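You operate a simulated robot arm through the tools that you are given. There is no shell and no other tool. Be economical: measure what you need, move in short steps, check, and stop when the job is done.

You run a simulated two-armed robot. Do the job below in one go: nothing can be reset, and whatever is moved stays where it is left.

JOB
Lift the cooling pipe on to its saddles with both hands and prove it.
Fine: nozzles over the gutter, feed screw tight, then open the cooling valve and shut it again. Where these are worked on the way, their far stop is far enough and under half their travel is too little: cooling valve.

It is judged by the outcome, as a careful person would: the job done as asked, and still so three seconds after it is handed in. It fails if anything else is knocked over, pushed out of place, dropped, spilled or broken.

ROBOT AND FRAMES
Two 7-joint arms with two-finger parallel grippers on one trunk, on a base that drives. Base frame: it is fixed to the floor where the robot stands at the start and does not move with it; the origin is under the middle of the robot, x ahead of it, y to its left, z up. Readings come in cm, rad, newtons and seconds.
The left shoulder is at the start at [5, 16.1, 109.8], the right one opposite. With the tool pointing down near the work surface each hand reaches from about 22 to 68 cm from the robot's upright axis, wherever it stands, measured 20 degrees to its own side. Places, roughly: bed of the pipe saddles [10, 110, 80]; cooling pipe (62x10x6 cm) [50, 0, 80]; cooling valve [20, 50, 70]; feed screw [20, 80, 90]; inlet valve [30, 30, 70]; tap lever [30, 70, 90]. Payload 3.43 kg a hand.
Tool frame (each hand has its own): the origin (TCP) lies between the finger pads and is the grasp point; the fingertips stand 3 cm ahead of it; z points along the fingers, y is the line along which they close. The gripper opens to 9.4 cm. The fingers are 2.8 cm wide and 1 cm thick; the gripper's body (5 by 9.6 cm) begins 5.5 cm behind the TCP.
Orientation is told as [roll, pitch, yaw] about the base's x, y, z axes, in that order, counted from this pose: with the fingers straight down and closing along the base's y, the tool's x points along the base's -x, its y along +y and its z along -z.

CONTROLS
- The arms move only by the tool apply_moves. It takes "left_plan", "right_plan" or both (then of equal length, played together; a hand with none holds still); each is a list of rows, each a list of 7 numbers: the shift along the tool's x, y, z in cm, then the turn, a rotation vector about the tool's x, y, z in degrees, then the finger opening in cm, from 0 to 9.4. In form: [[dx, dy, dz, ax, ay, az, jaw], ...]. A call has 1 to 8 rows; each row is the pose to reach, as a shift and turn from the pose commanded when the call began, along the tool's axes at that moment. Rows are played at 5 a second. More than 5 cm and 0.15 rad between two rows, or a gripper value outside its range, and nothing of the call is played. Where a pose cannot be reached the arm comes as near as it can. A force on the tool above 40 N (or 10 N above the force at the start of the call, whichever is more), or a blocked arm, ends the call early, and 0.2 s more pass. The fingers move at their own pace (about 4.5 cm/s each) and stop on an object; they squeeze with about 30 N. The grip force told is the motor's: it shows also when the fingers shut on nothing. Time passes only in rows, and 0.2 s behind the last, so rows that repeat a pose let the fingers close. The reply holds the time, the measured pose of the TCP, the force on the tool along the base axes, the opening and the grip force, in the units named above and with some noise, with the torque about the TCP (base axes, N m) and any sound that the robot's microphone picked up.
- Cameras (640 x 400 px; columns grow to the right, rows downward): "scene" is now at [11.8, 4.56, 123.56]; the picture's right is [0.49, -0.87, 0.00], its down [-0.39, -0.22, -0.90] and it looks along [0.78, 0.44, -0.44] (base axes); focal length 214 px, centre (320, 200). "left" rides on the left gripper at [7.6, -1.4, -10.3] in its tool frame; the picture's right is [0.18, 0.98, 0.00], its down [-0.75, 0.14, -0.64] and it looks along [-0.63, 0.12, 0.77] (tool axes); focal length 243 px, centre (320, 200). "right" rides on the right gripper at [7.6, 1.4, -10.2] in its tool frame; the picture's right is [-0.18, 0.98, 0.00], its down [-0.75, -0.14, -0.64] and it looks along [-0.63, -0.12, 0.77] (tool axes); focal length 243 px, centre (320, 200). There is no depth. A picture from a camera that has moved, and an enlarged one, comes with that camera's place and axes in the base frame and with its lens.
- camera(camera): a new picture of that camera. It takes no simulated time.
- move_column(by): slides the trunk up (or, below 0, down) by that many cm; the arms and the scene camera ride with it, the base frame stays. It gives what a move gives, with no picture.
- steer(legs): drives the robot by 1 to 6 legs, each [ahead, left, turn to the left] in cm, cm and rad, along the robot's own axes; the way and the turn of a leg run together, so that a leg with both is an arc; at most 150 cm and 3.142 rad a leg. The arms and the cameras ride along, it lands a little off, and it stops where it bumps. It gives what a move gives.
- aim_head(pan, tilt): turns the head with the scene camera to pan (to the left, within 1.396 rad either way) and tilt (down, from -0.506 to 1.204), counted from straight ahead of the robot. It gives what a move gives.
- inspect(camera, box): a new picture of the part [left, top, right, bottom] of that camera's present view, enlarged. It takes no simulated time.
- finish_job(): hands the job in; it is judged then, once.

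Work in short steps. Places have to be worked out from the pictures, the camera data and where the tool is seen: move nearer, look again, correct. Check each grasp and each placing, and mend what went wrong. You have 120 turns and 92 pictures in all, those below and enlarged ones among them. Open the grippers and draw the arms clear of the work before you hand the job in, unless the task says otherwise; then end with one line.

The tools are called after "Request:" as name(argument=value, ...) on one line, values as JSON. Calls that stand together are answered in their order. apply_moves: Moves the arms, as the interface text tells. Its arguments: {"type":"object","properties":{"left_plan":{"type":"array"},"right_plan":{"type":"array"}},"required":[]} The other tools are called the same way: move_column (by) slides the trunk up or down; steer (legs) drives the base; aim_head (pan, tilt) turns the head that bears the scene camera; camera (camera) takes a picture; inspect (camera, box) takes an enlarged picture of a part of a camera's view; finish_job () hands the job in.

At the start:

```text
clock: 0.0
left_eef_pos: [32.71, 44.76, 118.27]
left_tcp_rot: [-0.001, 0.0, 0.002]
left_ft_force: [0.3, -0.1, 0.6]
left_moment: [-0.01, -0.02, -0.04]
left_gripper_width: 9.42
left_grip_force: 0.0
right_eef_pos: [27.92, 5.47, 116.66]
right_tcp_rot: [0.0, -0.001, 0.0]
right_ft_force: [-0.1, 1.2, 0.5]
right_moment: [0.0, -0.01, -0.02]
right_gripper_width: 9.41
right_grip_force: 0.0
trunk travel left (down, up): [-12.5, 14.2]
robot x, y, heading: [-0.11, -0.2, 0.003]
head pan, tilt: [0.51, 0.461]
```

scene: 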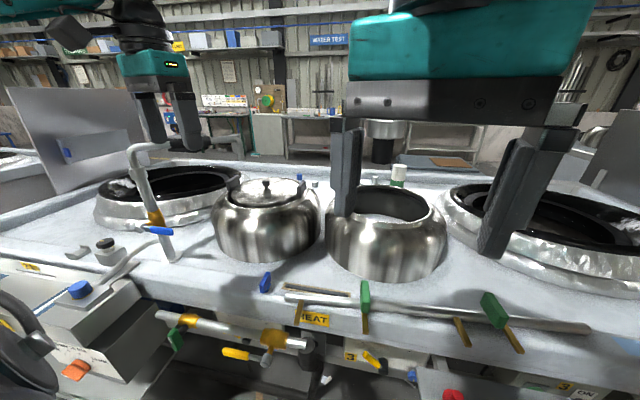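
right: 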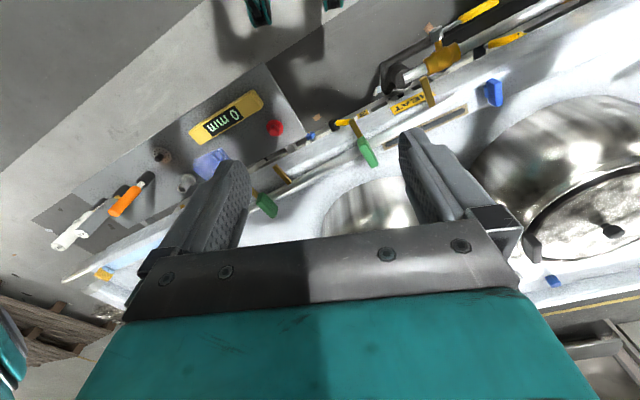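
left: 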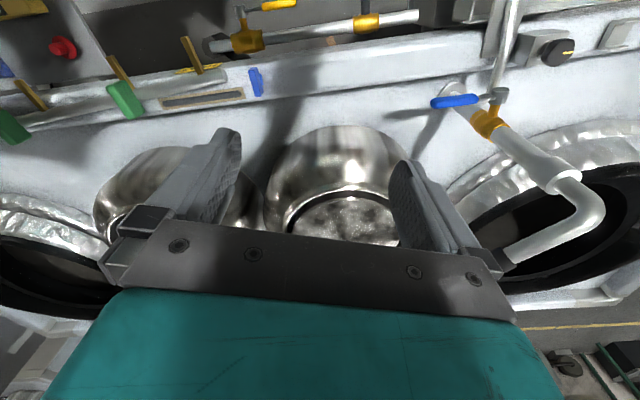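

The pictures show a bench with pots and levers, but I can't pick out the pipe yet. I turn the head to look straight ahead and down.

Request:
aim_head(pan=0, tilt=0.7)

Request:
camera(camera="scene")

Request:
aim_head(pan=1.39, tilt=0.5)

Request:
camera(camera="scene")

```text
clock: 0.9
left_eef_pos: [32.6, 44.58, 118.28]
left_tcp_rot: [-0.001, 0.0, 0.0]
left_ft_force: [0.0, 0.6, -0.3]
left_moment: [-0.01, -0.02, -0.02]
left_gripper_width: 9.39
left_grip_force: 0.1
right_eef_pos: [27.99, 5.4, 116.61]
right_tcp_rot: [-0.001, 0.001, -0.001]
right_ft_force: [0.2, -0.1, 1.1]
right_moment: [0.01, -0.01, 0.01]
right_gripper_width: 9.39
right_grip_force: 0.1
trunk travel left (down, up): [-12.5, 14.2]
robot x, y, heading: [-0.11, 0.1, 0.002]
head pan, tilt: [0.0, 0.7]
```

```text
88 pictures are left
camera scene: at [12.33, 0.16, 121.54], right [0.01, -1.0, 0.0], down [-0.64, -0.01, -0.77], along [0.77, 0.01, -0.64], focal length 214 px, centre (320, 200)
```

scene: 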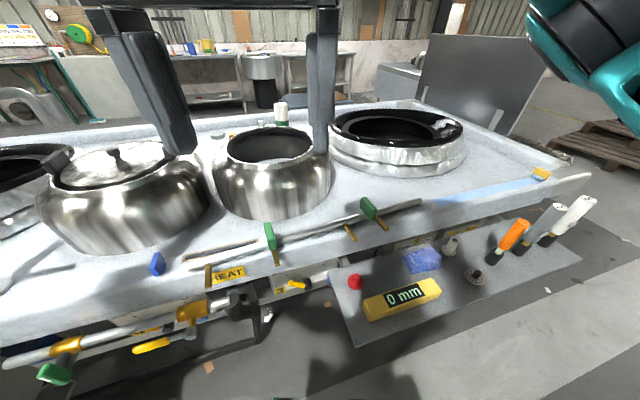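

```text
clock: 2.5
left_eef_pos: [32.63, 44.79, 118.2]
left_tcp_rot: [0.0, 0.0, 0.0]
left_ft_force: [0.3, 0.0, 0.0]
left_moment: [-0.02, 0.04, -0.03]
left_gripper_width: 9.4
left_grip_force: 0.1
right_eef_pos: [27.81, 5.57, 116.65]
right_tcp_rot: [0.0, 0.0, -0.001]
right_ft_force: [-0.2, -0.9, 0.8]
right_moment: [0.03, 0.02, 0.01]
right_gripper_width: 9.42
right_grip_force: 0.0
trunk travel left (down, up): [-12.5, 14.2]
robot x, y, heading: [-0.23, 0.26, 0.003]
head pan, tilt: [1.389, 0.499]
```

```text
87 pictures are left
camera scene: at [5.44, 9.03, 123.21], right [0.98, -0.18, 0.0], down [-0.09, -0.47, -0.88], along [0.16, 0.86, -0.48], focal length 214 px, centre (320, 200)
```

scene: 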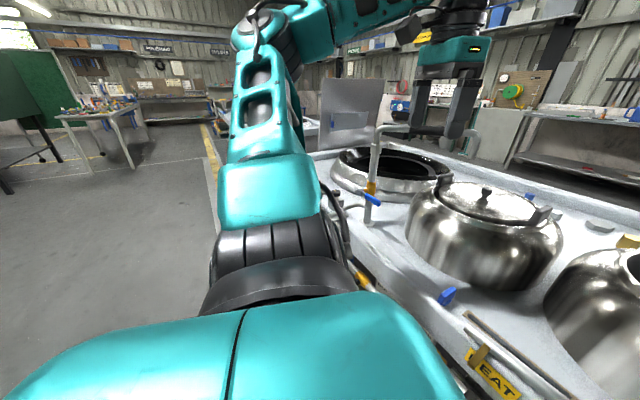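

I look closer at the area ahead where the pipe should lie, and at the left.

Request:
aim_head(pan=0.1, tilt=0.75)

Request:
inspect(camera="scene", box=[140, 150, 460, 350])

Request:
aim_head(pan=0.75, tilt=0.9)

Request:
camera(camera="scene")

```text
clock: 3.9
left_eef_pos: [32.68, 44.68, 118.28]
left_tcp_rot: [0.0, 0.001, -0.001]
left_ft_force: [0.3, 0.7, -0.1]
left_moment: [0.0, 0.03, 0.0]
left_gripper_width: 9.41
left_grip_force: 0.2
right_eef_pos: [27.91, 5.46, 116.6]
right_tcp_rot: [0.002, 0.0, -0.003]
right_ft_force: [0.8, 0.5, 0.2]
right_moment: [-0.02, -0.01, 0.01]
right_gripper_width: 9.42
right_grip_force: 0.0
trunk travel left (down, up): [-12.5, 14.2]
robot x, y, heading: [0.29, 0.1, 0.007]
head pan, tilt: [0.099, 0.75]
```

```text
2.00 times, centred on (300, 250) of scene
camera zoom: at [12.19, 1.17, 121.39], right [0.13, -0.99, 0.0], down [-0.64, -0.08, -0.76], along [0.75, 0.1, -0.65], focal length 429 px, centre (360, 100)
```

zoom: 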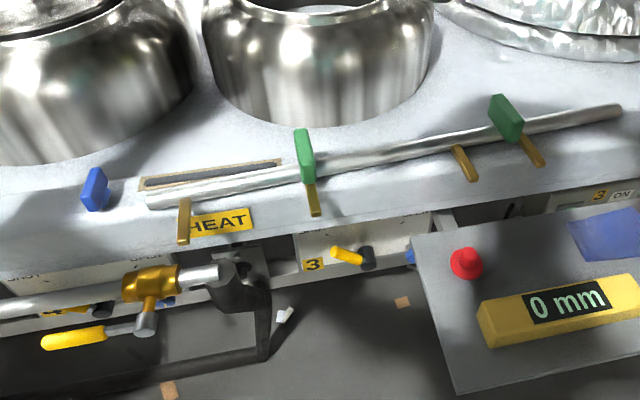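

```text
clock: 5.0
left_eef_pos: [32.58, 44.59, 118.23]
left_tcp_rot: [-0.001, -0.001, -0.001]
left_ft_force: [-0.3, -0.7, -0.6]
left_moment: [-0.01, 0.03, -0.02]
left_gripper_width: 9.39
left_grip_force: 0.1
right_eef_pos: [28.04, 5.56, 116.29]
right_tcp_rot: [-0.007, -0.007, -0.016]
right_ft_force: [11.0, 45.4, -34.6]
right_moment: [-6.03, -1.63, -4.06]
right_gripper_width: 9.41
right_grip_force: 0.1
trunk travel left (down, up): [-12.5, 14.2]
robot x, y, heading: [0.43, -0.41, 0.0]
head pan, tilt: [0.75, 0.901]
```

```text
85 pictures are left
camera scene: at [10.28, 4.94, 120.71], right [0.6, -0.8, 0.0], down [-0.57, -0.43, -0.71], along [0.56, 0.42, -0.71], focal length 214 px, centre (320, 200)
```

scene: 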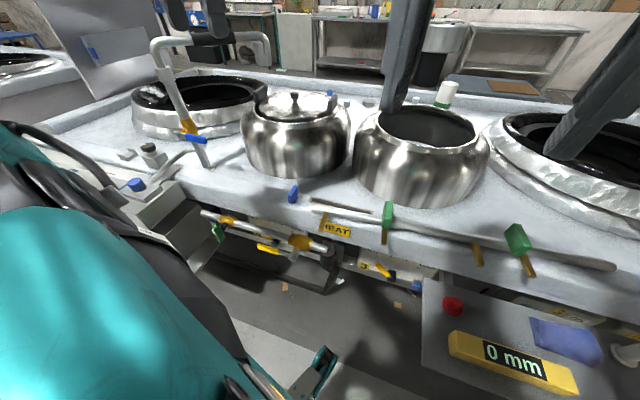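

The right hand reads 45 N: the tilted head seems to press on it. I lift the head again and move the right hand off to the right.

Request:
aim_head(pan=0.5, tilt=0.46)

Request:
apply_moves(right_plan=[[0, -4, 0, 0, 0, 0, 9.4], [0, -8, 0, 0, 0, 0, 9.4], [0, -12, 0, 0, 0, 0, 9.4], [0, -16, 0, 0, 0, 0, 9.4], [0, -20, 0, 0, 0, 0, 9.4]])

Request:
aim_head(pan=0.2, tilt=0.9)

Request:
camera(camera="scene")

```text
clock: 5.8
left_eef_pos: [32.58, 44.66, 118.27]
left_tcp_rot: [-0.001, -0.001, -0.001]
left_ft_force: [0.8, -0.2, 0.0]
left_moment: [-0.01, -0.03, -0.02]
left_gripper_width: 9.38
left_grip_force: 0.0
right_eef_pos: [27.76, 5.46, 116.7]
right_tcp_rot: [0.001, 0.001, 0.002]
right_ft_force: [-0.2, 0.5, 0.4]
right_moment: [0.04, 0.0, 0.02]
right_gripper_width: 9.41
right_grip_force: 0.0
trunk travel left (down, up): [-12.5, 14.2]
robot x, y, heading: [-0.12, 0.15, 0.001]
head pan, tilt: [0.499, 0.461]
```

```text
clock: 7.0
left_eef_pos: [32.66, 44.62, 118.23]
left_tcp_rot: [0.0, 0.001, 0.001]
left_ft_force: [0.1, 0.6, 0.4]
left_moment: [0.0, 0.0, 0.02]
left_gripper_width: 9.4
left_grip_force: 0.0
right_eef_pos: [27.63, -14.71, 116.62]
right_tcp_rot: [0.001, 0.0, 0.0]
right_ft_force: [0.5, -0.2, 0.4]
right_moment: [0.02, 0.03, 0.0]
right_gripper_width: 9.41
right_grip_force: 0.1
trunk travel left (down, up): [-12.5, 14.2]
robot x, y, heading: [-0.02, -0.01, 0.003]
head pan, tilt: [0.499, 0.461]
```

```text
clock: 7.9
left_eef_pos: [32.69, 44.68, 118.2]
left_tcp_rot: [0.001, -0.001, 0.0]
left_ft_force: [0.0, -0.5, -0.1]
left_moment: [-0.02, 0.01, 0.0]
left_gripper_width: 9.39
left_grip_force: 0.1
right_eef_pos: [27.72, -14.49, 116.58]
right_tcp_rot: [0.0, 0.001, 0.001]
right_ft_force: [-0.2, -0.7, 0.5]
right_moment: [0.0, 0.01, 0.01]
right_gripper_width: 9.37
right_grip_force: 0.1
trunk travel left (down, up): [-12.5, 14.2]
robot x, y, heading: [-0.19, -0.12, -0.004]
head pan, tilt: [0.201, 0.901]
```

```text
84 pictures are left
camera scene: at [11.19, 1.59, 119.83], right [0.2, -0.98, 0.0], down [-0.77, -0.16, -0.62], along [0.61, 0.12, -0.78], focal length 214 px, centre (320, 200)
```

scene: 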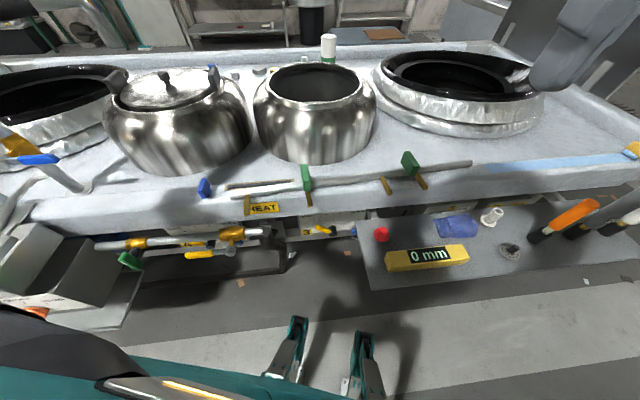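

The pipe lies along the bench edge from about (39,30) to (63,−30). I raise the column for clearance, turn to face the bench squarely, and look left for the saddles.

Request:
move_column(by=8)

Request:
steer(legs=[[0, 0, 0.38], [0, 40, 0]])

Request:
aim_head(pan=0.6, tilt=0.7)

Request:
camera(camera="scene")

```text
clock: 9.1
left_eef_pos: [32.67, 44.62, 126.24]
left_tcp_rot: [0.001, 0.001, 0.0]
left_ft_force: [0.0, 0.6, 0.5]
left_moment: [-0.01, 0.01, 0.02]
left_gripper_width: 9.39
left_grip_force: 0.1
right_eef_pos: [27.93, -14.44, 124.61]
right_tcp_rot: [0.0, 0.001, 0.0]
right_ft_force: [0.5, 0.4, -0.1]
right_moment: [0.04, 0.01, -0.01]
right_gripper_width: 9.42
right_grip_force: 0.1
trunk travel left (down, up): [-20.5, 6.2]
robot x, y, heading: [0.09, -0.07, -0.002]
head pan, tilt: [0.201, 0.901]
```

```text
clock: 14.3
left_eef_pos: [-1.47, 90.38, 126.2]
left_tcp_rot: [-0.001, 0.0, 0.387]
left_ft_force: [0.9, -0.2, 0.4]
left_moment: [0.03, -0.02, 0.0]
left_gripper_width: 9.38
left_grip_force: 0.1
right_eef_pos: [16.29, 33.63, 124.55]
right_tcp_rot: [0.0, 0.0, 0.386]
right_ft_force: [0.2, -0.7, 0.3]
right_moment: [0.02, 0.01, 0.02]
right_gripper_width: 9.41
right_grip_force: 0.0
trunk travel left (down, up): [-20.5, 6.2]
robot x, y, heading: [-14.75, 36.5, 0.38]
head pan, tilt: [0.201, 0.901]
```

```text
clock: 15.2
left_eef_pos: [-1.37, 90.29, 126.09]
left_tcp_rot: [0.0, 0.001, 0.386]
left_ft_force: [-0.4, -0.9, 0.0]
left_moment: [0.01, -0.04, -0.01]
left_gripper_width: 9.39
left_grip_force: 0.1
right_eef_pos: [16.38, 33.62, 124.58]
right_tcp_rot: [-0.001, 0.001, 0.386]
right_ft_force: [0.5, 0.8, 0.0]
right_moment: [0.02, -0.01, -0.05]
right_gripper_width: 9.39
right_grip_force: 0.0
trunk travel left (down, up): [-20.5, 6.2]
robot x, y, heading: [-14.51, 36.73, 0.387]
head pan, tilt: [0.6, 0.7]
```

```text
83 pictures are left
camera scene: at [-6.64, 45.32, 129.43], right [0.83, -0.55, 0.0], down [-0.36, -0.54, -0.76], along [0.42, 0.64, -0.64], focal length 214 px, centre (320, 200)
```

scene: 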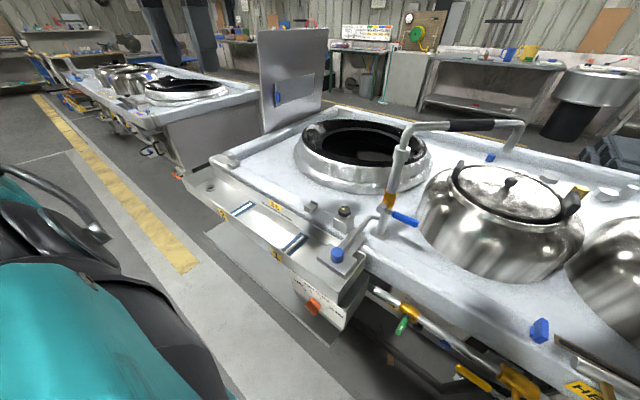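

A trough with two marked bars shows at the left end of the bench; I drive further left and look down at it.

Request:
steer(legs=[[0, 35, 0]])

Request:
aim_head(pan=0.3, tilt=0.8)

Request:
camera(camera="scene")

Request:
inspect(camera="scene", box=[120, 150, 440, 350])

```text
clock: 18.8
left_eef_pos: [-14.43, 122.43, 126.2]
left_tcp_rot: [0.001, -0.001, 0.387]
left_ft_force: [0.4, 0.1, -0.3]
left_moment: [0.01, -0.02, -0.01]
left_gripper_width: 9.41
left_grip_force: 0.0
right_eef_pos: [3.25, 65.87, 124.55]
right_tcp_rot: [-0.001, 0.0, 0.387]
right_ft_force: [-0.1, 0.0, 0.3]
right_moment: [-0.02, 0.02, 0.01]
right_gripper_width: 9.39
right_grip_force: 0.0
trunk travel left (down, up): [-20.5, 6.2]
robot x, y, heading: [-27.65, 68.48, 0.383]
head pan, tilt: [0.6, 0.7]
```

```text
clock: 19.6
left_eef_pos: [-14.54, 122.37, 126.2]
left_tcp_rot: [0.001, 0.0, 0.386]
left_ft_force: [-0.3, -0.1, 0.6]
left_moment: [-0.03, -0.07, -0.02]
left_gripper_width: 9.41
left_grip_force: 0.0
right_eef_pos: [3.27, 65.81, 124.44]
right_tcp_rot: [0.0, 0.0, 0.386]
right_ft_force: [1.0, 0.1, 0.0]
right_moment: [-0.03, 0.04, 0.01]
right_gripper_width: 9.42
right_grip_force: 0.1
trunk travel left (down, up): [-20.5, 6.2]
robot x, y, heading: [-28.23, 68.68, 0.387]
head pan, tilt: [0.3, 0.799]
```

```text
82 pictures are left
camera scene: at [-18.18, 75.45, 128.61], right [0.64, -0.77, 0.0], down [-0.55, -0.46, -0.7], along [0.54, 0.44, -0.72], focal length 214 px, centre (320, 200)
```

scene: 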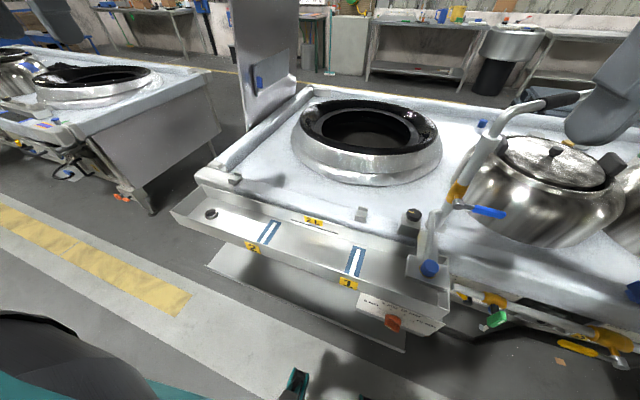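

```text
2.00 times, centred on (280, 250) of scene
camera zoom: at [-18.18, 75.45, 128.61], right [0.64, -0.77, 0.0], down [-0.55, -0.46, -0.7], along [0.54, 0.44, -0.72], focal length 429 px, centre (400, 100)
```

zoom: 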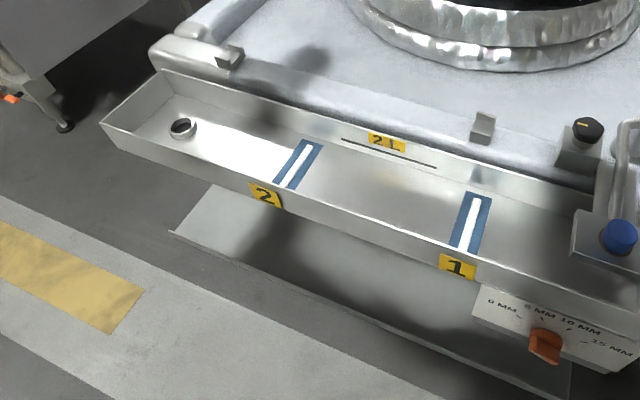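

The bench edge carries two brackets (likely saddles, ~40 cm apart), a black knob at about (21,79,90) = feed screw, and gutter below. I take hand camera pictures.

Request:
camera(camera="left")

Request:
camera(camera="right")

Request:
inspect(camera="scene", box=[320, 180, 480, 340])

```text
80 pictures are left
camera left: at [-21.07, 118.13, 136.45], right [-0.54, 0.84, 0.0], down [0.64, 0.42, 0.64], along [0.54, 0.35, -0.77], focal length 243 px, centre (320, 200)
```

left: 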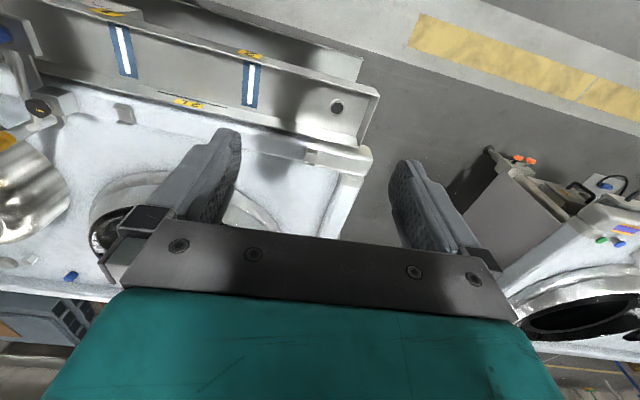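

```text
79 pictures are left
camera right: at [-4.4, 64.13, 134.81], right [-0.2, 0.98, 0.0], down [0.75, 0.15, 0.64], along [0.63, 0.13, -0.77], focal length 243 px, centre (320, 200)
```

right: 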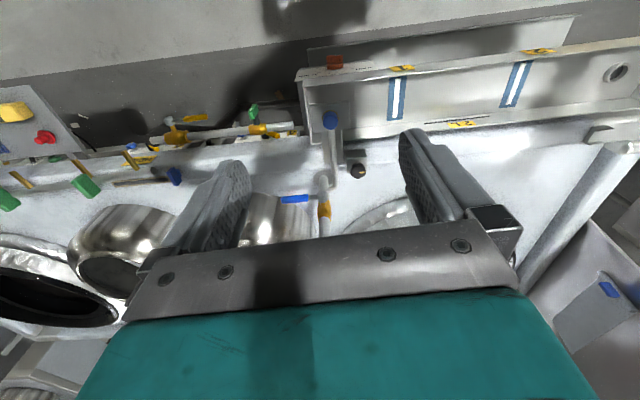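

```text
2.50 times, centred on (400, 260) of scene
camera zoom: at [-18.18, 75.45, 128.61], right [0.64, -0.77, 0.0], down [-0.55, -0.46, -0.7], along [0.54, 0.44, -0.72], focal length 536 px, centre (120, 50)
```

zoom: 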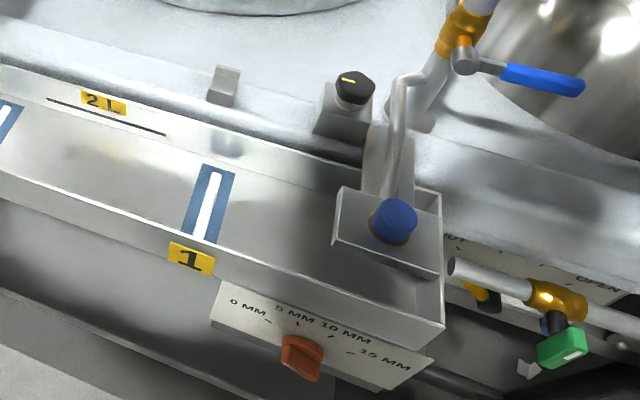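

The green-handled valve with "OPEN" label at about (23,52,70) is the cooling valve. I zoom hard on the saddles and feed block.

Request:
inspect(camera="scene", box=[345, 190, 445, 252])

Request:
inspect(camera="scene", box=[190, 150, 290, 212])

Request:
inspect(camera="scene", box=[430, 260, 640, 390])

```text
6.40 times, centred on (395, 221) of scene
camera zoom: at [-18.18, 75.45, 128.61], right [0.64, -0.77, 0.0], down [-0.55, -0.46, -0.7], along [0.54, 0.44, -0.72], focal length 1373 px, centre (-160, 66)
```

zoom: 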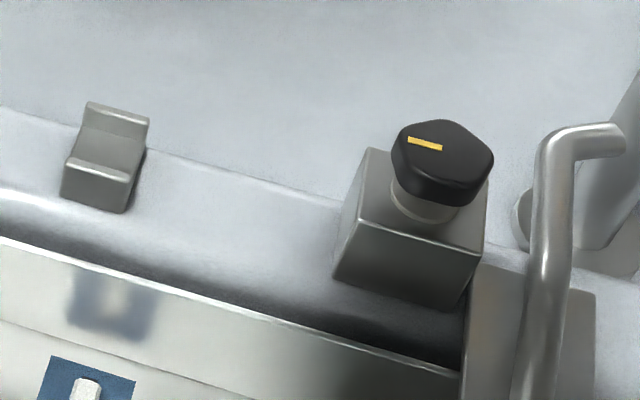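

```text
6.40 times, centred on (240, 181) of scene
camera zoom: at [-18.18, 75.45, 128.61], right [0.64, -0.77, 0.0], down [-0.55, -0.46, -0.7], along [0.54, 0.44, -0.72], focal length 1373 px, centre (832, 322)
```

zoom: 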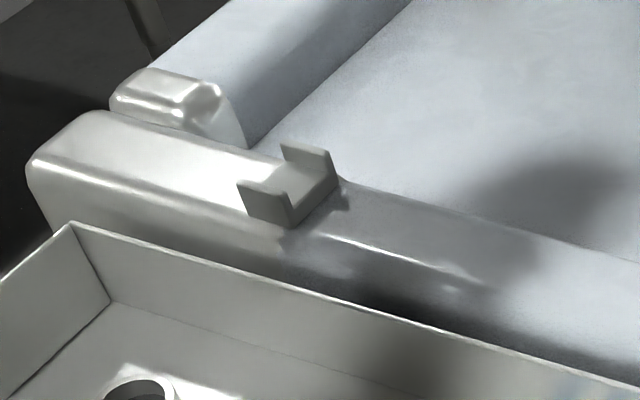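

```text
3.05 times, centred on (535, 325) of scene
camera zoom: at [-18.18, 75.45, 128.61], right [0.64, -0.77, 0.0], down [-0.55, -0.46, -0.7], along [0.54, 0.44, -0.72], focal length 654 px, centre (-335, -181)
```

zoom: 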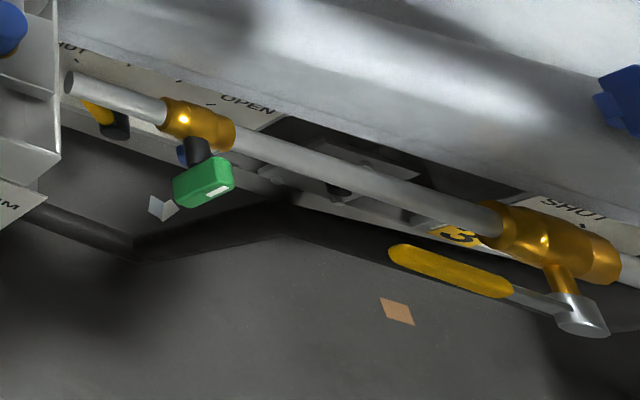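

Saddles are open-top U channels on the bench edge. I bring the left hand over between the right saddle and the feed block to see their geometry.

Request:
apply_moves(left_plan=[[-1.2, -4.4, 0, 0, 0, 0, 9.4], [-2.4, -8.8, 0, 0, 0, 0, 9.4], [-3.6, -13.2, 0, 0, 0, 0, 9.4], [-4.8, -17.6, 0, 0, 0, 0, 9.4], [-6, -22, 0, 0, 0, 0, 9.4], [-7.2, -26.4, 0, 0, 0, 0, 9.4], [-8.5, -30.5, 0, 0, 0, 0, 9.4], [-10, -34.5, 0, 0, 0, 0, 9.4]])

Request:
apply_moves(left_plan=[[-1, -2.5, 4, 0, 0, 0, 9.4], [-2, -5, 8, 0, 0, 0, 9.4], [-3, -6, 12, 0, 0, 0, 9.4], [-4, -7, 16, 0, 0, 0, 9.4]])

Request:
camera(camera="left")

```text
clock: 21.4
left_eef_pos: [4.41, 97.45, 125.18]
left_tcp_rot: [0.0, -0.001, 0.391]
left_ft_force: [-0.5, -0.4, 0.2]
left_moment: [0.01, -0.02, 0.0]
left_gripper_width: 9.4
left_grip_force: 0.0
left hand out of reach, approached as far as the arm can: row 7, 8
right_eef_pos: [3.24, 65.73, 124.63]
right_tcp_rot: [0.0, 0.001, 0.389]
right_ft_force: [0.2, -0.1, 0.8]
right_moment: [0.02, 0.0, 0.0]
right_gripper_width: 9.4
right_grip_force: 0.2
trunk travel left (down, up): [-20.5, 6.2]
robot x, y, heading: [-28.12, 68.86, 0.385]
head pan, tilt: [0.3, 0.799]
```

```text
clock: 22.4
left_eef_pos: [7.38, 95.43, 109.35]
left_tcp_rot: [-0.001, -0.003, 0.386]
left_ft_force: [0.2, -0.4, 0.1]
left_moment: [0.04, -0.01, -0.02]
left_gripper_width: 9.39
left_grip_force: 0.0
left hand out of reach, approached as far as the arm can: row 1, 2, 3, 4
right_eef_pos: [3.25, 65.77, 124.47]
right_tcp_rot: [0.001, -0.002, 0.387]
right_ft_force: [0.3, 0.4, 0.4]
right_moment: [-0.05, 0.0, 0.0]
right_gripper_width: 9.43
right_grip_force: 0.1
trunk travel left (down, up): [-20.5, 6.2]
robot x, y, heading: [-28.12, 68.85, 0.387]
head pan, tilt: [0.3, 0.799]
```

```text
74 pictures are left
camera left: at [0.9, 91.06, 119.5], right [-0.54, 0.84, 0.0], down [0.64, 0.42, 0.64], along [0.54, 0.35, -0.77], focal length 243 px, centre (320, 200)
```

left: 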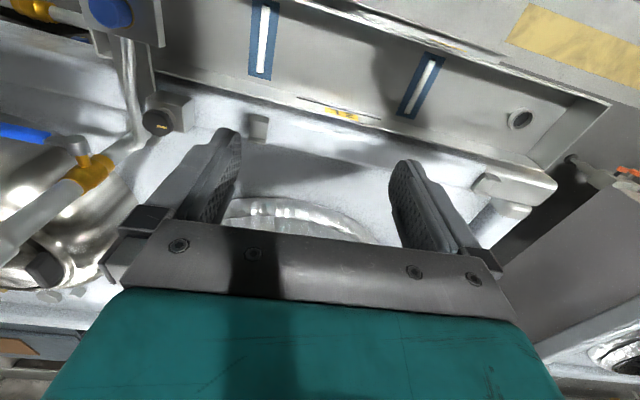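

I zoom on the feed block and right saddle in the left camera.

Request:
inspect(camera="left", box=[90, 80, 290, 205])

Request:
inspect(camera="left", box=[440, 140, 600, 240])

```text
3.20 times, centred on (190, 142) of left
camera zoom: at [0.9, 91.06, 119.5], right [-0.54, 0.84, 0.0], down [0.64, 0.42, 0.64], along [0.54, 0.35, -0.77], focal length 776 px, centre (736, 384)
```

zoom: 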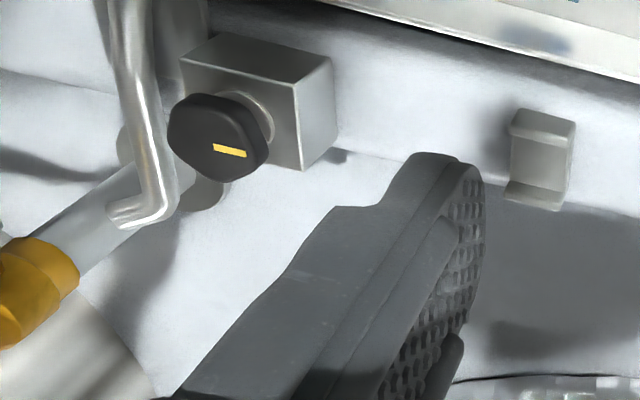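

```text
4.00 times, centred on (520, 190) of left
camera zoom: at [0.9, 91.06, 119.5], right [-0.54, 0.84, 0.0], down [0.64, 0.42, 0.64], along [0.54, 0.35, -0.77], focal length 970 px, centre (-480, 240)
```

zoom: 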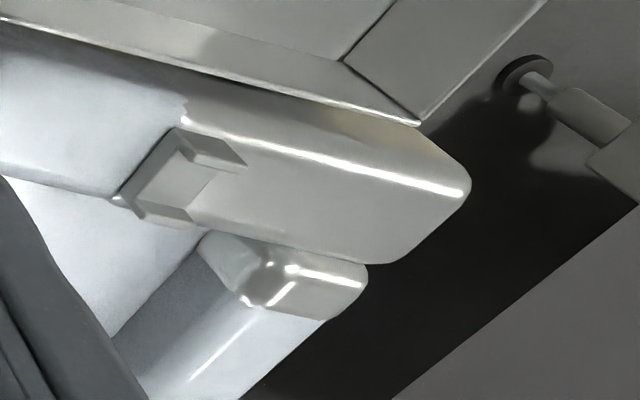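

The saddles sit at about (18.6,91.8) and (6.6,129.2), feed block left face at ~(21.3,82.7). Now I raise the left hand and drive back to the pipe to examine it.

Request:
apply_moves(left_plan=[[1, 1.5, -4, 0, 0, 0, 9.4], [2, 3, -8, 0, 0, 0, 9.4], [3, 4.5, -12, 0, 0, 0, 9.4], [4, 6, -16, 0, 0, 0, 9.4], [5, 8, -17, 0, 0, 0, 9.4]])

Request:
steer(legs=[[0, -83, 0]])

Request:
aim_head(pan=0, tilt=0.85)

Request:
camera(camera="scene")

```text
clock: 23.6
left_eef_pos: [-0.51, 100.88, 126.4]
left_tcp_rot: [-0.003, -0.001, 0.387]
left_ft_force: [-1.0, 0.7, -0.7]
left_moment: [0.02, 0.0, 0.02]
left_gripper_width: 9.42
left_grip_force: 0.1
right_eef_pos: [3.19, 65.72, 124.59]
right_tcp_rot: [-0.001, 0.0, 0.389]
right_ft_force: [0.2, 0.8, 0.3]
right_moment: [0.02, 0.02, -0.03]
right_gripper_width: 9.41
right_grip_force: 0.1
trunk travel left (down, up): [-20.5, 6.2]
robot x, y, heading: [-27.94, 68.72, 0.387]
head pan, tilt: [0.3, 0.799]
```

```text
clock: 31.3
left_eef_pos: [31.05, 23.19, 126.48]
left_tcp_rot: [-0.001, -0.001, 0.384]
left_ft_force: [0.0, 0.1, 0.5]
left_moment: [-0.02, 0.02, 0.0]
left_gripper_width: 9.42
left_grip_force: 0.0
right_eef_pos: [34.67, -11.91, 124.51]
right_tcp_rot: [-0.001, 0.001, 0.384]
right_ft_force: [-0.2, 0.2, -0.9]
right_moment: [0.01, -0.01, -0.01]
right_gripper_width: 9.4
right_grip_force: 0.0
trunk travel left (down, up): [-20.5, 6.2]
robot x, y, heading: [3.48, -8.82, 0.385]
head pan, tilt: [0.3, 0.799]
```

```text
clock: 32.1
left_eef_pos: [31.08, 23.07, 126.51]
left_tcp_rot: [0.001, -0.001, 0.385]
left_ft_force: [0.0, 0.1, -1.4]
left_moment: [0.01, 0.03, -0.01]
left_gripper_width: 9.4
left_grip_force: 0.0
right_eef_pos: [34.69, -11.9, 124.51]
right_tcp_rot: [-0.001, 0.001, 0.381]
right_ft_force: [-0.3, -0.5, -0.6]
right_moment: [-0.02, -0.04, 0.02]
right_gripper_width: 9.39
right_grip_force: 0.0
trunk travel left (down, up): [-20.5, 6.2]
robot x, y, heading: [3.51, -8.64, 0.38]
head pan, tilt: [0.0, 0.85]
```

```text
71 pictures are left
camera scene: at [14.3, -4.28, 128.21], right [0.37, -0.93, 0.0], down [-0.7, -0.28, -0.66], along [0.61, 0.25, -0.75], focal length 214 px, centre (320, 200)
```

scene: 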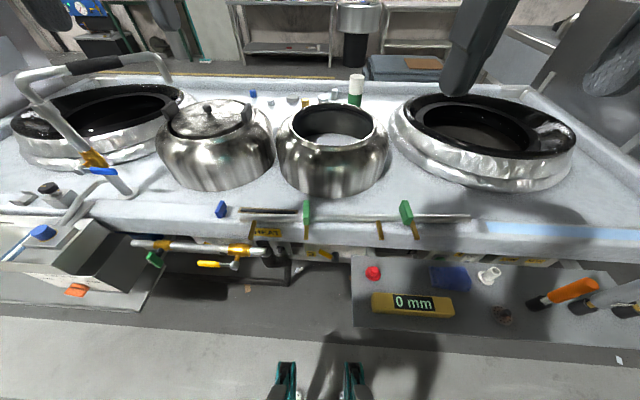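

Now zooms along the pipe, left half and right half.

Request:
inspect(camera="scene", box=[205, 180, 365, 280])

Request:
inspect(camera="scene", box=[335, 180, 495, 280])

Request:
camera(camera="left")

Request:
camera(camera="right")

```text
4.00 times, centred on (285, 230) of scene
camera zoom: at [14.3, -4.28, 128.21], right [0.37, -0.93, 0.0], down [-0.7, -0.28, -0.66], along [0.61, 0.25, -0.75], focal length 858 px, centre (460, 80)
```

zoom: 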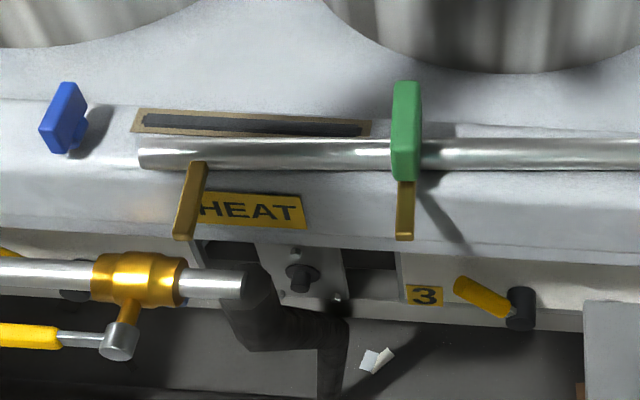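

```text
4.00 times, centred on (415, 230) of scene
camera zoom: at [14.3, -4.28, 128.21], right [0.37, -0.93, 0.0], down [-0.7, -0.28, -0.66], along [0.61, 0.25, -0.75], focal length 858 px, centre (-60, 80)
```

zoom: 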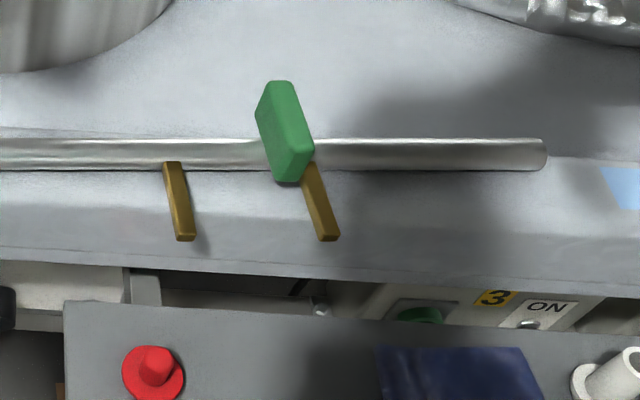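

```text
68 pictures are left
camera left: at [24.57, 18.93, 136.64], right [-0.54, 0.84, 0.0], down [0.65, 0.41, 0.64], along [0.54, 0.35, -0.77], focal length 243 px, centre (320, 200)
```

left: 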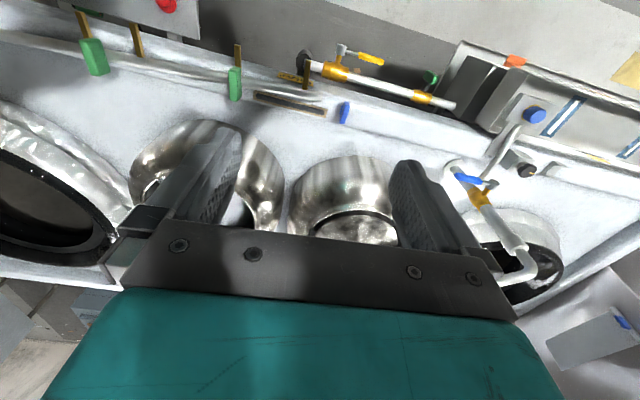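

```text
67 pictures are left
camera right: at [27.04, -13.48, 134.81], right [-0.2, 0.98, 0.0], down [0.75, 0.15, 0.64], along [0.63, 0.13, -0.77], focal length 243 px, centre (320, 200)
```

right: 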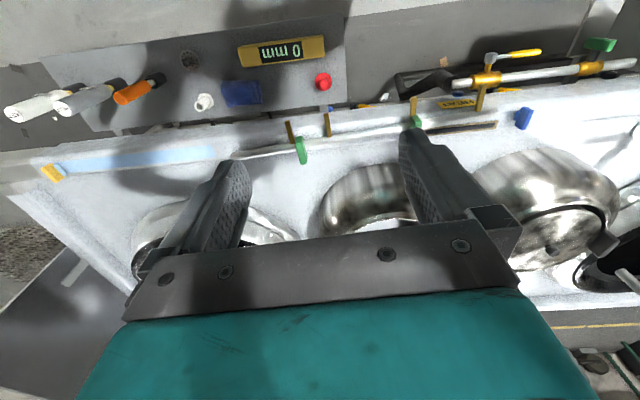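

The pipe's tabs (green grips) are at about (45.4,12.1) and (55.2,−12.4), tops at z≈85.5, each ±13 cm from its middle; the nozzles point toward the robot, as needed over the gutter. I centre the robot on the pipe and lower the column.

Request:
steer(legs=[[0, -9.5, 0]])

Request:
move_column(by=-8)

```text
clock: 33.6
left_eef_pos: [34.72, 14.22, 126.31]
left_tcp_rot: [0.001, 0.0, 0.38]
left_ft_force: [0.4, -0.1, -0.5]
left_moment: [0.05, -0.02, -0.02]
left_gripper_width: 9.38
left_grip_force: 0.0
right_eef_pos: [38.41, -21.02, 124.6]
right_tcp_rot: [0.0, 0.0, 0.381]
right_ft_force: [-0.1, 0.7, -0.7]
right_moment: [0.0, -0.03, 0.0]
right_gripper_width: 9.38
right_grip_force: 0.0
trunk travel left (down, up): [-20.5, 6.2]
robot x, y, heading: [7.27, -17.45, 0.379]
head pan, tilt: [0.0, 0.85]
```

```text
clock: 34.8
left_eef_pos: [34.71, 14.27, 118.32]
left_tcp_rot: [0.001, 0.0, 0.381]
left_ft_force: [0.4, 0.2, 0.0]
left_moment: [-0.01, -0.02, 0.0]
left_gripper_width: 9.42
left_grip_force: 0.0
right_eef_pos: [38.31, -20.89, 116.42]
right_tcp_rot: [0.0, -0.001, 0.381]
right_ft_force: [0.2, -0.3, 0.1]
right_moment: [0.0, 0.01, 0.0]
right_gripper_width: 9.36
right_grip_force: 0.1
trunk travel left (down, up): [-12.5, 14.2]
robot x, y, heading: [7.18, -17.83, 0.377]
head pan, tilt: [0.0, 0.85]
```

I bring both hands to about 11 cm over the tabs.

Request:
apply_moves(left_plan=[[-1.5, -1, 3.5, 0, 0, 0, 9.4], [-3, -2, 7, 0, 0, 0, 9.4], [-4.5, -3, 10.5, 0, 0, 0, 9.4], [-6, -4, 14, 0, 0, 0, 9.4], [-7.5, -5, 17.5, 0, 0, 0, 9.4], [-9.1, -6, 21.3, 0, 0, 0, 9.4]], right_plan=[[-3.1, 0.3, 3.2, 0, 0, 0, 9.4], [-6.2, 0.6, 6.4, 0, 0, 0, 9.4], [-9.3, 0.9, 9.6, 0, 0, 0, 9.4], [-12.4, 1.2, 12.8, 0, 0, 0, 9.4], [-15.5, 1.4, 16, 0, 0, 0, 9.4], [-18.8, 1.6, 19.4, 0, 0, 0, 9.4]])

Request:
camera(camera="scene")

Request:
camera(camera="left")

Request:
camera(camera="right")

```text
clock: 36.2
left_eef_pos: [45.24, 12.37, 97.17]
left_tcp_rot: [-0.002, -0.001, 0.382]
left_ft_force: [0.8, 0.2, 0.8]
left_moment: [0.02, 0.0, 0.01]
left_gripper_width: 9.4
left_grip_force: 0.1
left hand out of reach, approached as far as the arm can: row 6
right_eef_pos: [55.38, -12.16, 96.96]
right_tcp_rot: [-0.001, 0.0, 0.382]
right_ft_force: [-0.2, 0.8, -0.9]
right_moment: [0.0, 0.02, -0.01]
right_gripper_width: 9.4
right_grip_force: 0.0
trunk travel left (down, up): [-12.5, 14.2]
robot x, y, heading: [6.97, -17.81, 0.381]
head pan, tilt: [0.0, 0.85]
```

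```text
66 pictures are left
camera scene: at [17.93, -13.19, 120.21], right [0.37, -0.93, 0.0], down [-0.7, -0.28, -0.66], along [0.61, 0.25, -0.75], focal length 214 px, centre (320, 200)
```

scene: 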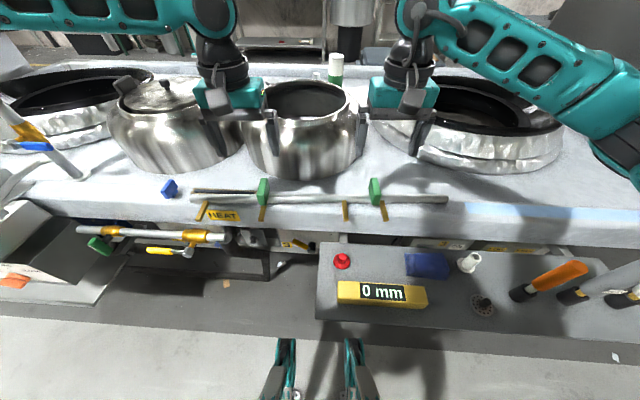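

```text
65 pictures are left
camera left: at [38.64, 8.17, 107.34], right [-0.54, 0.84, 0.0], down [0.65, 0.41, 0.64], along [0.54, 0.34, -0.77], focal length 243 px, centre (320, 200)
```

left: 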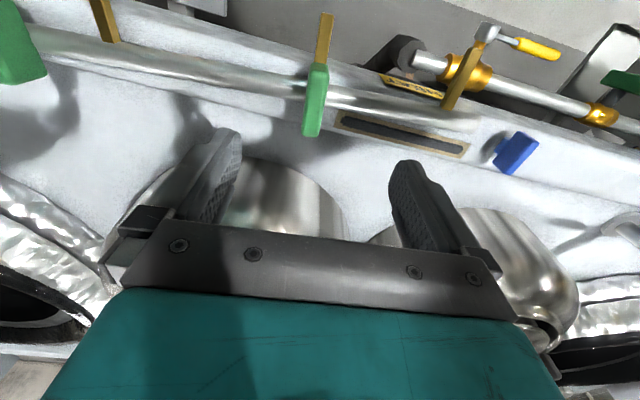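

```text
64 pictures are left
camera right: at [47.61, -13.73, 107.28], right [-0.2, 0.98, 0.0], down [0.75, 0.15, 0.64], along [0.63, 0.13, -0.77], focal length 243 px, centre (320, 200)
```

right: 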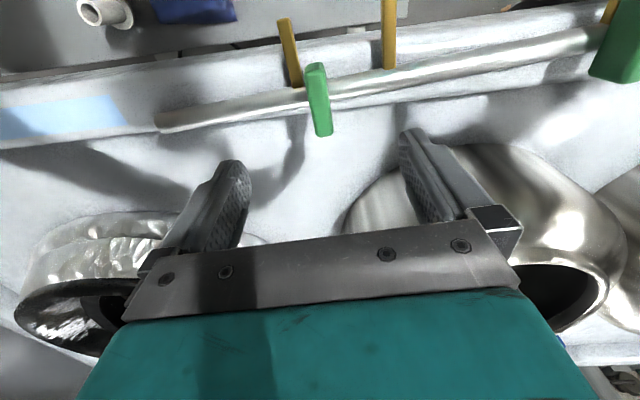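

Both hands are nearly centred on the tabs. I zoom for fine alignment.

Request:
inspect(camera="left", box=[260, 0, 420, 150])

Request:
inspect(camera="right", box=[240, 10, 400, 160])

```text
2.67 times, centred on (340, 75) of left
camera zoom: at [38.64, 8.17, 107.34], right [-0.54, 0.84, 0.0], down [0.65, 0.41, 0.64], along [0.54, 0.34, -0.77], focal length 647 px, centre (267, 533)
```

zoom: 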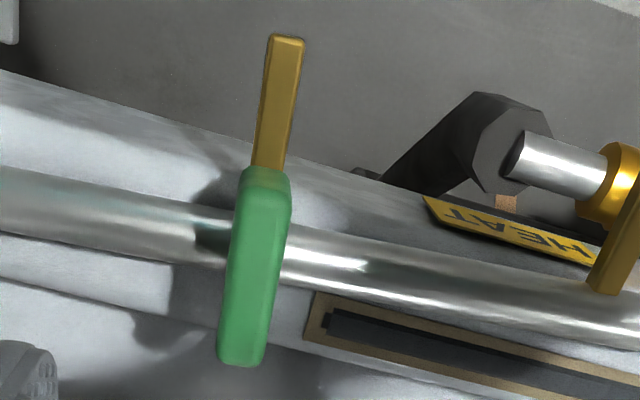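

```text
2.67 times, centred on (320, 85) of right
camera zoom: at [47.61, -13.73, 107.28], right [-0.2, 0.98, 0.0], down [0.75, 0.15, 0.64], along [0.63, 0.13, -0.77], focal length 647 px, centre (320, 507)
```

zoom: 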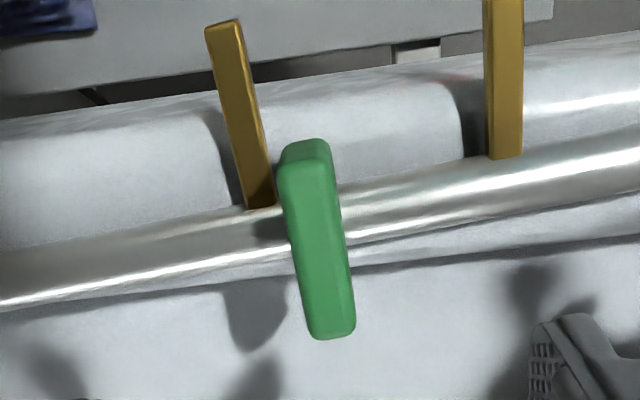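

Alignment is within half a cm; I descend both hands with a 0.6 cm correction toward the robot, jaws open, to TCP z≈86.

Request:
apply_moves(left_plan=[[0.6, -0.3, 3, 0, 0, 0, 9.4], [0.6, -0.3, 6, 0, 0, 0, 9.4], [0.6, -0.3, 9, 0, 0, 0, 9.4], [0.6, -0.3, 11, 0, 0, 0, 9.4]], right_plan=[[0.6, 0, 3, 0, 0, 0, 9.4], [0.6, 0, 6, 0, 0, 0, 9.4], [0.6, 0, 9, 0, 0, 0, 9.4], [0.6, 0, 11, 0, 0, 0, 9.4]])

Request:
inspect(camera="scene", box=[180, 90, 460, 265])

Request:
camera(camera="left")

Request:
camera(camera="right")

```text
clock: 37.2
left_eef_pos: [42.46, 13.4, 87.53]
left_tcp_rot: [-0.001, -0.001, 0.381]
left_ft_force: [1.0, 0.6, -0.6]
left_moment: [0.02, 0.04, 0.03]
left_gripper_width: 9.4
left_grip_force: 0.1
left hand out of reach, approached as far as the arm can: row 1, 2, 3, 4
right_eef_pos: [54.62, -12.42, 86.18]
right_tcp_rot: [-0.002, 0.0, 0.38]
right_ft_force: [0.1, -0.1, 0.0]
right_moment: [0.02, -0.02, 0.04]
right_gripper_width: 9.39
right_grip_force: 0.0
trunk travel left (down, up): [-12.5, 14.2]
robot x, y, heading: [6.96, -17.42, 0.384]
head pan, tilt: [0.0, 0.85]
```

```text
2.29 times, centred on (320, 178) of scene
camera zoom: at [17.91, -13.21, 120.21], right [0.37, -0.93, 0.0], down [-0.7, -0.28, -0.66], along [0.61, 0.25, -0.75], focal length 490 px, centre (320, 251)
```

zoom: 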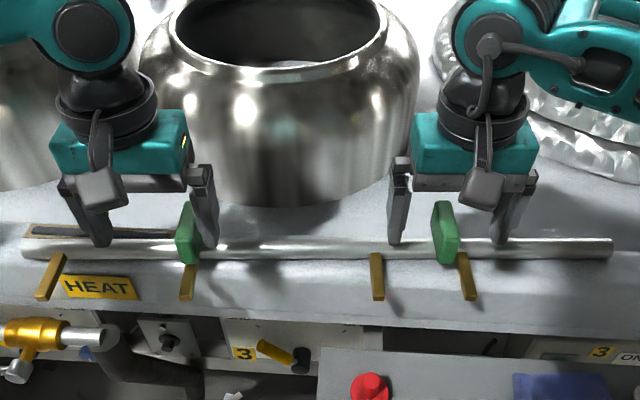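

```text
60 pictures are left
camera left: at [35.92, 9.18, 97.75], right [-0.54, 0.84, 0.0], down [0.65, 0.41, 0.64], along [0.54, 0.34, -0.77], focal length 243 px, centre (320, 200)
```

left: 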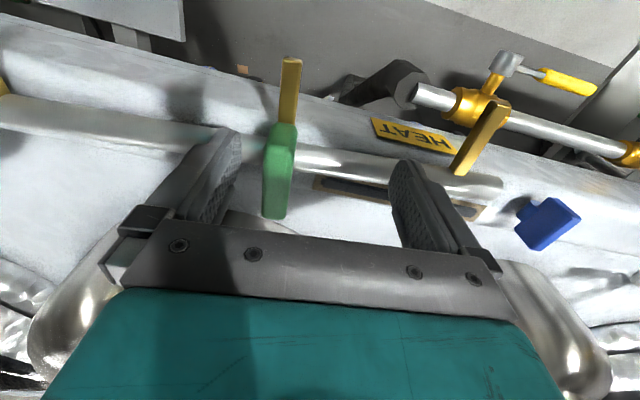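

```text
59 pictures are left
camera right: at [46.88, -14.0, 96.38], right [-0.19, 0.98, 0.0], down [0.75, 0.15, 0.64], along [0.63, 0.13, -0.77], focal length 243 px, centre (320, 200)
```

right: 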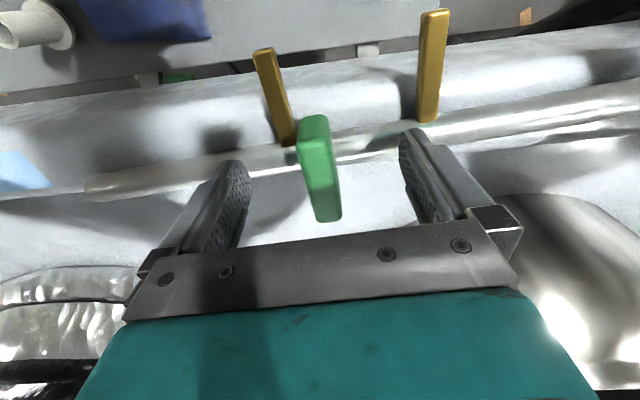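

The left hand can't get so far inward (it's ~1.5 cm left and 2 cm short). I lift both, shift the robot 4 cm right, and retry.

Request:
apply_moves(left_plan=[[0, 0, -4, 0, 0, 0, 9.4], [0, 0, -8, 0, 0, 0, 9.4]], right_plan=[[0, 0, -4, 0, 0, 0, 9.4], [0, 0, -8, 0, 0, 0, 9.4]])

Request:
steer(legs=[[0, -4, 0]])

```text
clock: 37.8
left_eef_pos: [42.37, 13.39, 95.38]
left_tcp_rot: [0.0, 0.0, 0.382]
left_ft_force: [0.2, -0.4, -0.2]
left_moment: [-0.02, 0.0, -0.03]
left_gripper_width: 9.39
left_grip_force: 0.1
right_eef_pos: [54.43, -12.49, 94.02]
right_tcp_rot: [-0.001, 0.001, 0.381]
right_ft_force: [0.0, 0.8, 0.7]
right_moment: [0.03, 0.02, -0.02]
right_gripper_width: 9.4
right_grip_force: 0.0
trunk travel left (down, up): [-12.5, 14.2]
robot x, y, heading: [7.0, -17.7, 0.381]
head pan, tilt: [0.0, 0.85]
```

```text
clock: 38.8
left_eef_pos: [43.86, 9.58, 95.35]
left_tcp_rot: [-0.001, -0.001, 0.382]
left_ft_force: [0.6, 0.6, 0.4]
left_moment: [0.01, 0.01, 0.03]
left_gripper_width: 9.4
left_grip_force: 0.0
right_eef_pos: [55.99, -16.21, 93.95]
right_tcp_rot: [0.001, -0.001, 0.38]
right_ft_force: [0.5, -0.1, -0.2]
right_moment: [0.0, 0.02, -0.02]
right_gripper_width: 9.39
right_grip_force: 0.1
trunk travel left (down, up): [-12.5, 14.2]
robot x, y, heading: [8.8, -21.13, 0.382]
head pan, tilt: [0.0, 0.85]
```

Targets: left tab (44.2,11.6), right tab (54.4,−12.5). I move over and down again.

Request:
apply_moves(left_plan=[[-1.1, 1.7, 0, 0, 0, 0, 9.4], [-1.1, 1.7, 3, 0, 0, 0, 9.4], [-1.1, 1.7, 6, 0, 0, 0, 9.4], [-1.1, 1.7, 9.3, 0, 0, 0, 9.4]], right_plan=[[0.1, 4, 0, 0, 0, 0, 9.4], [0.1, 4, 3, 0, 0, 0, 9.4], [0.1, 4, 5.5, 0, 0, 0, 9.4], [0.1, 4, 8, 0, 0, 0, 9.4]])

Request:
camera(camera="left")

Request:
inspect(camera="scene", box=[150, 100, 430, 275])

```text
clock: 39.8
left_eef_pos: [44.18, 11.74, 85.98]
left_tcp_rot: [-0.001, -0.001, 0.382]
left_ft_force: [-0.3, -0.3, 0.8]
left_moment: [-0.02, 0.02, -0.02]
left_gripper_width: 9.43
left_grip_force: 0.0
right_eef_pos: [54.44, -12.32, 86.0]
right_tcp_rot: [0.004, 0.001, 0.381]
right_ft_force: [0.2, -0.9, -0.7]
right_moment: [-0.01, 0.01, -0.01]
right_gripper_width: 9.42
right_grip_force: 0.1
trunk travel left (down, up): [-12.5, 14.2]
robot x, y, heading: [8.5, -21.32, 0.379]
head pan, tilt: [0.0, 0.85]
```

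```text
58 pictures are left
camera left: at [37.58, 7.58, 96.23], right [-0.54, 0.84, 0.0], down [0.65, 0.41, 0.64], along [0.54, 0.35, -0.77], focal length 243 px, centre (320, 200)
```

left: 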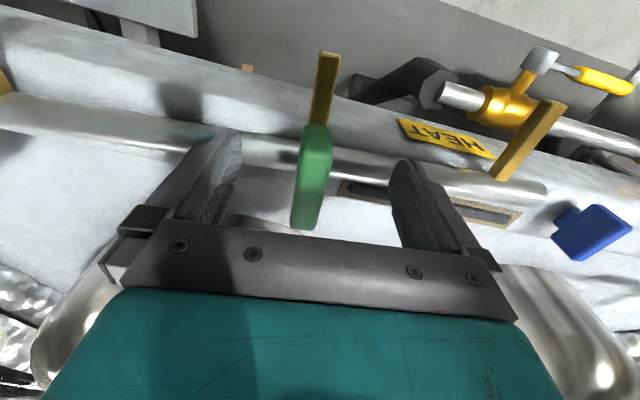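

```text
2.29 times, centred on (290, 188) of scene
camera zoom: at [19.37, -16.82, 120.21], right [0.37, -0.93, 0.0], down [-0.7, -0.28, -0.66], along [0.61, 0.25, -0.75], focal length 490 px, centre (389, 229)
```

zoom: 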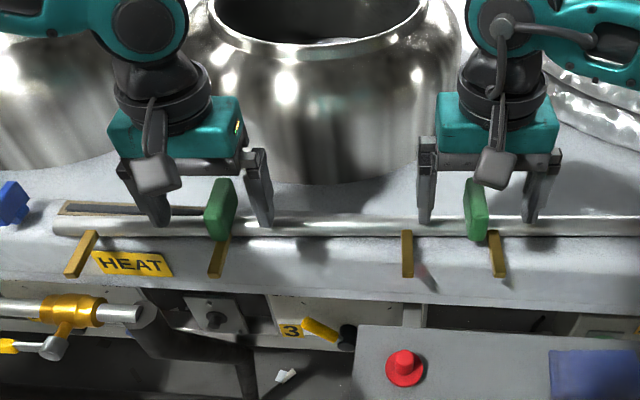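

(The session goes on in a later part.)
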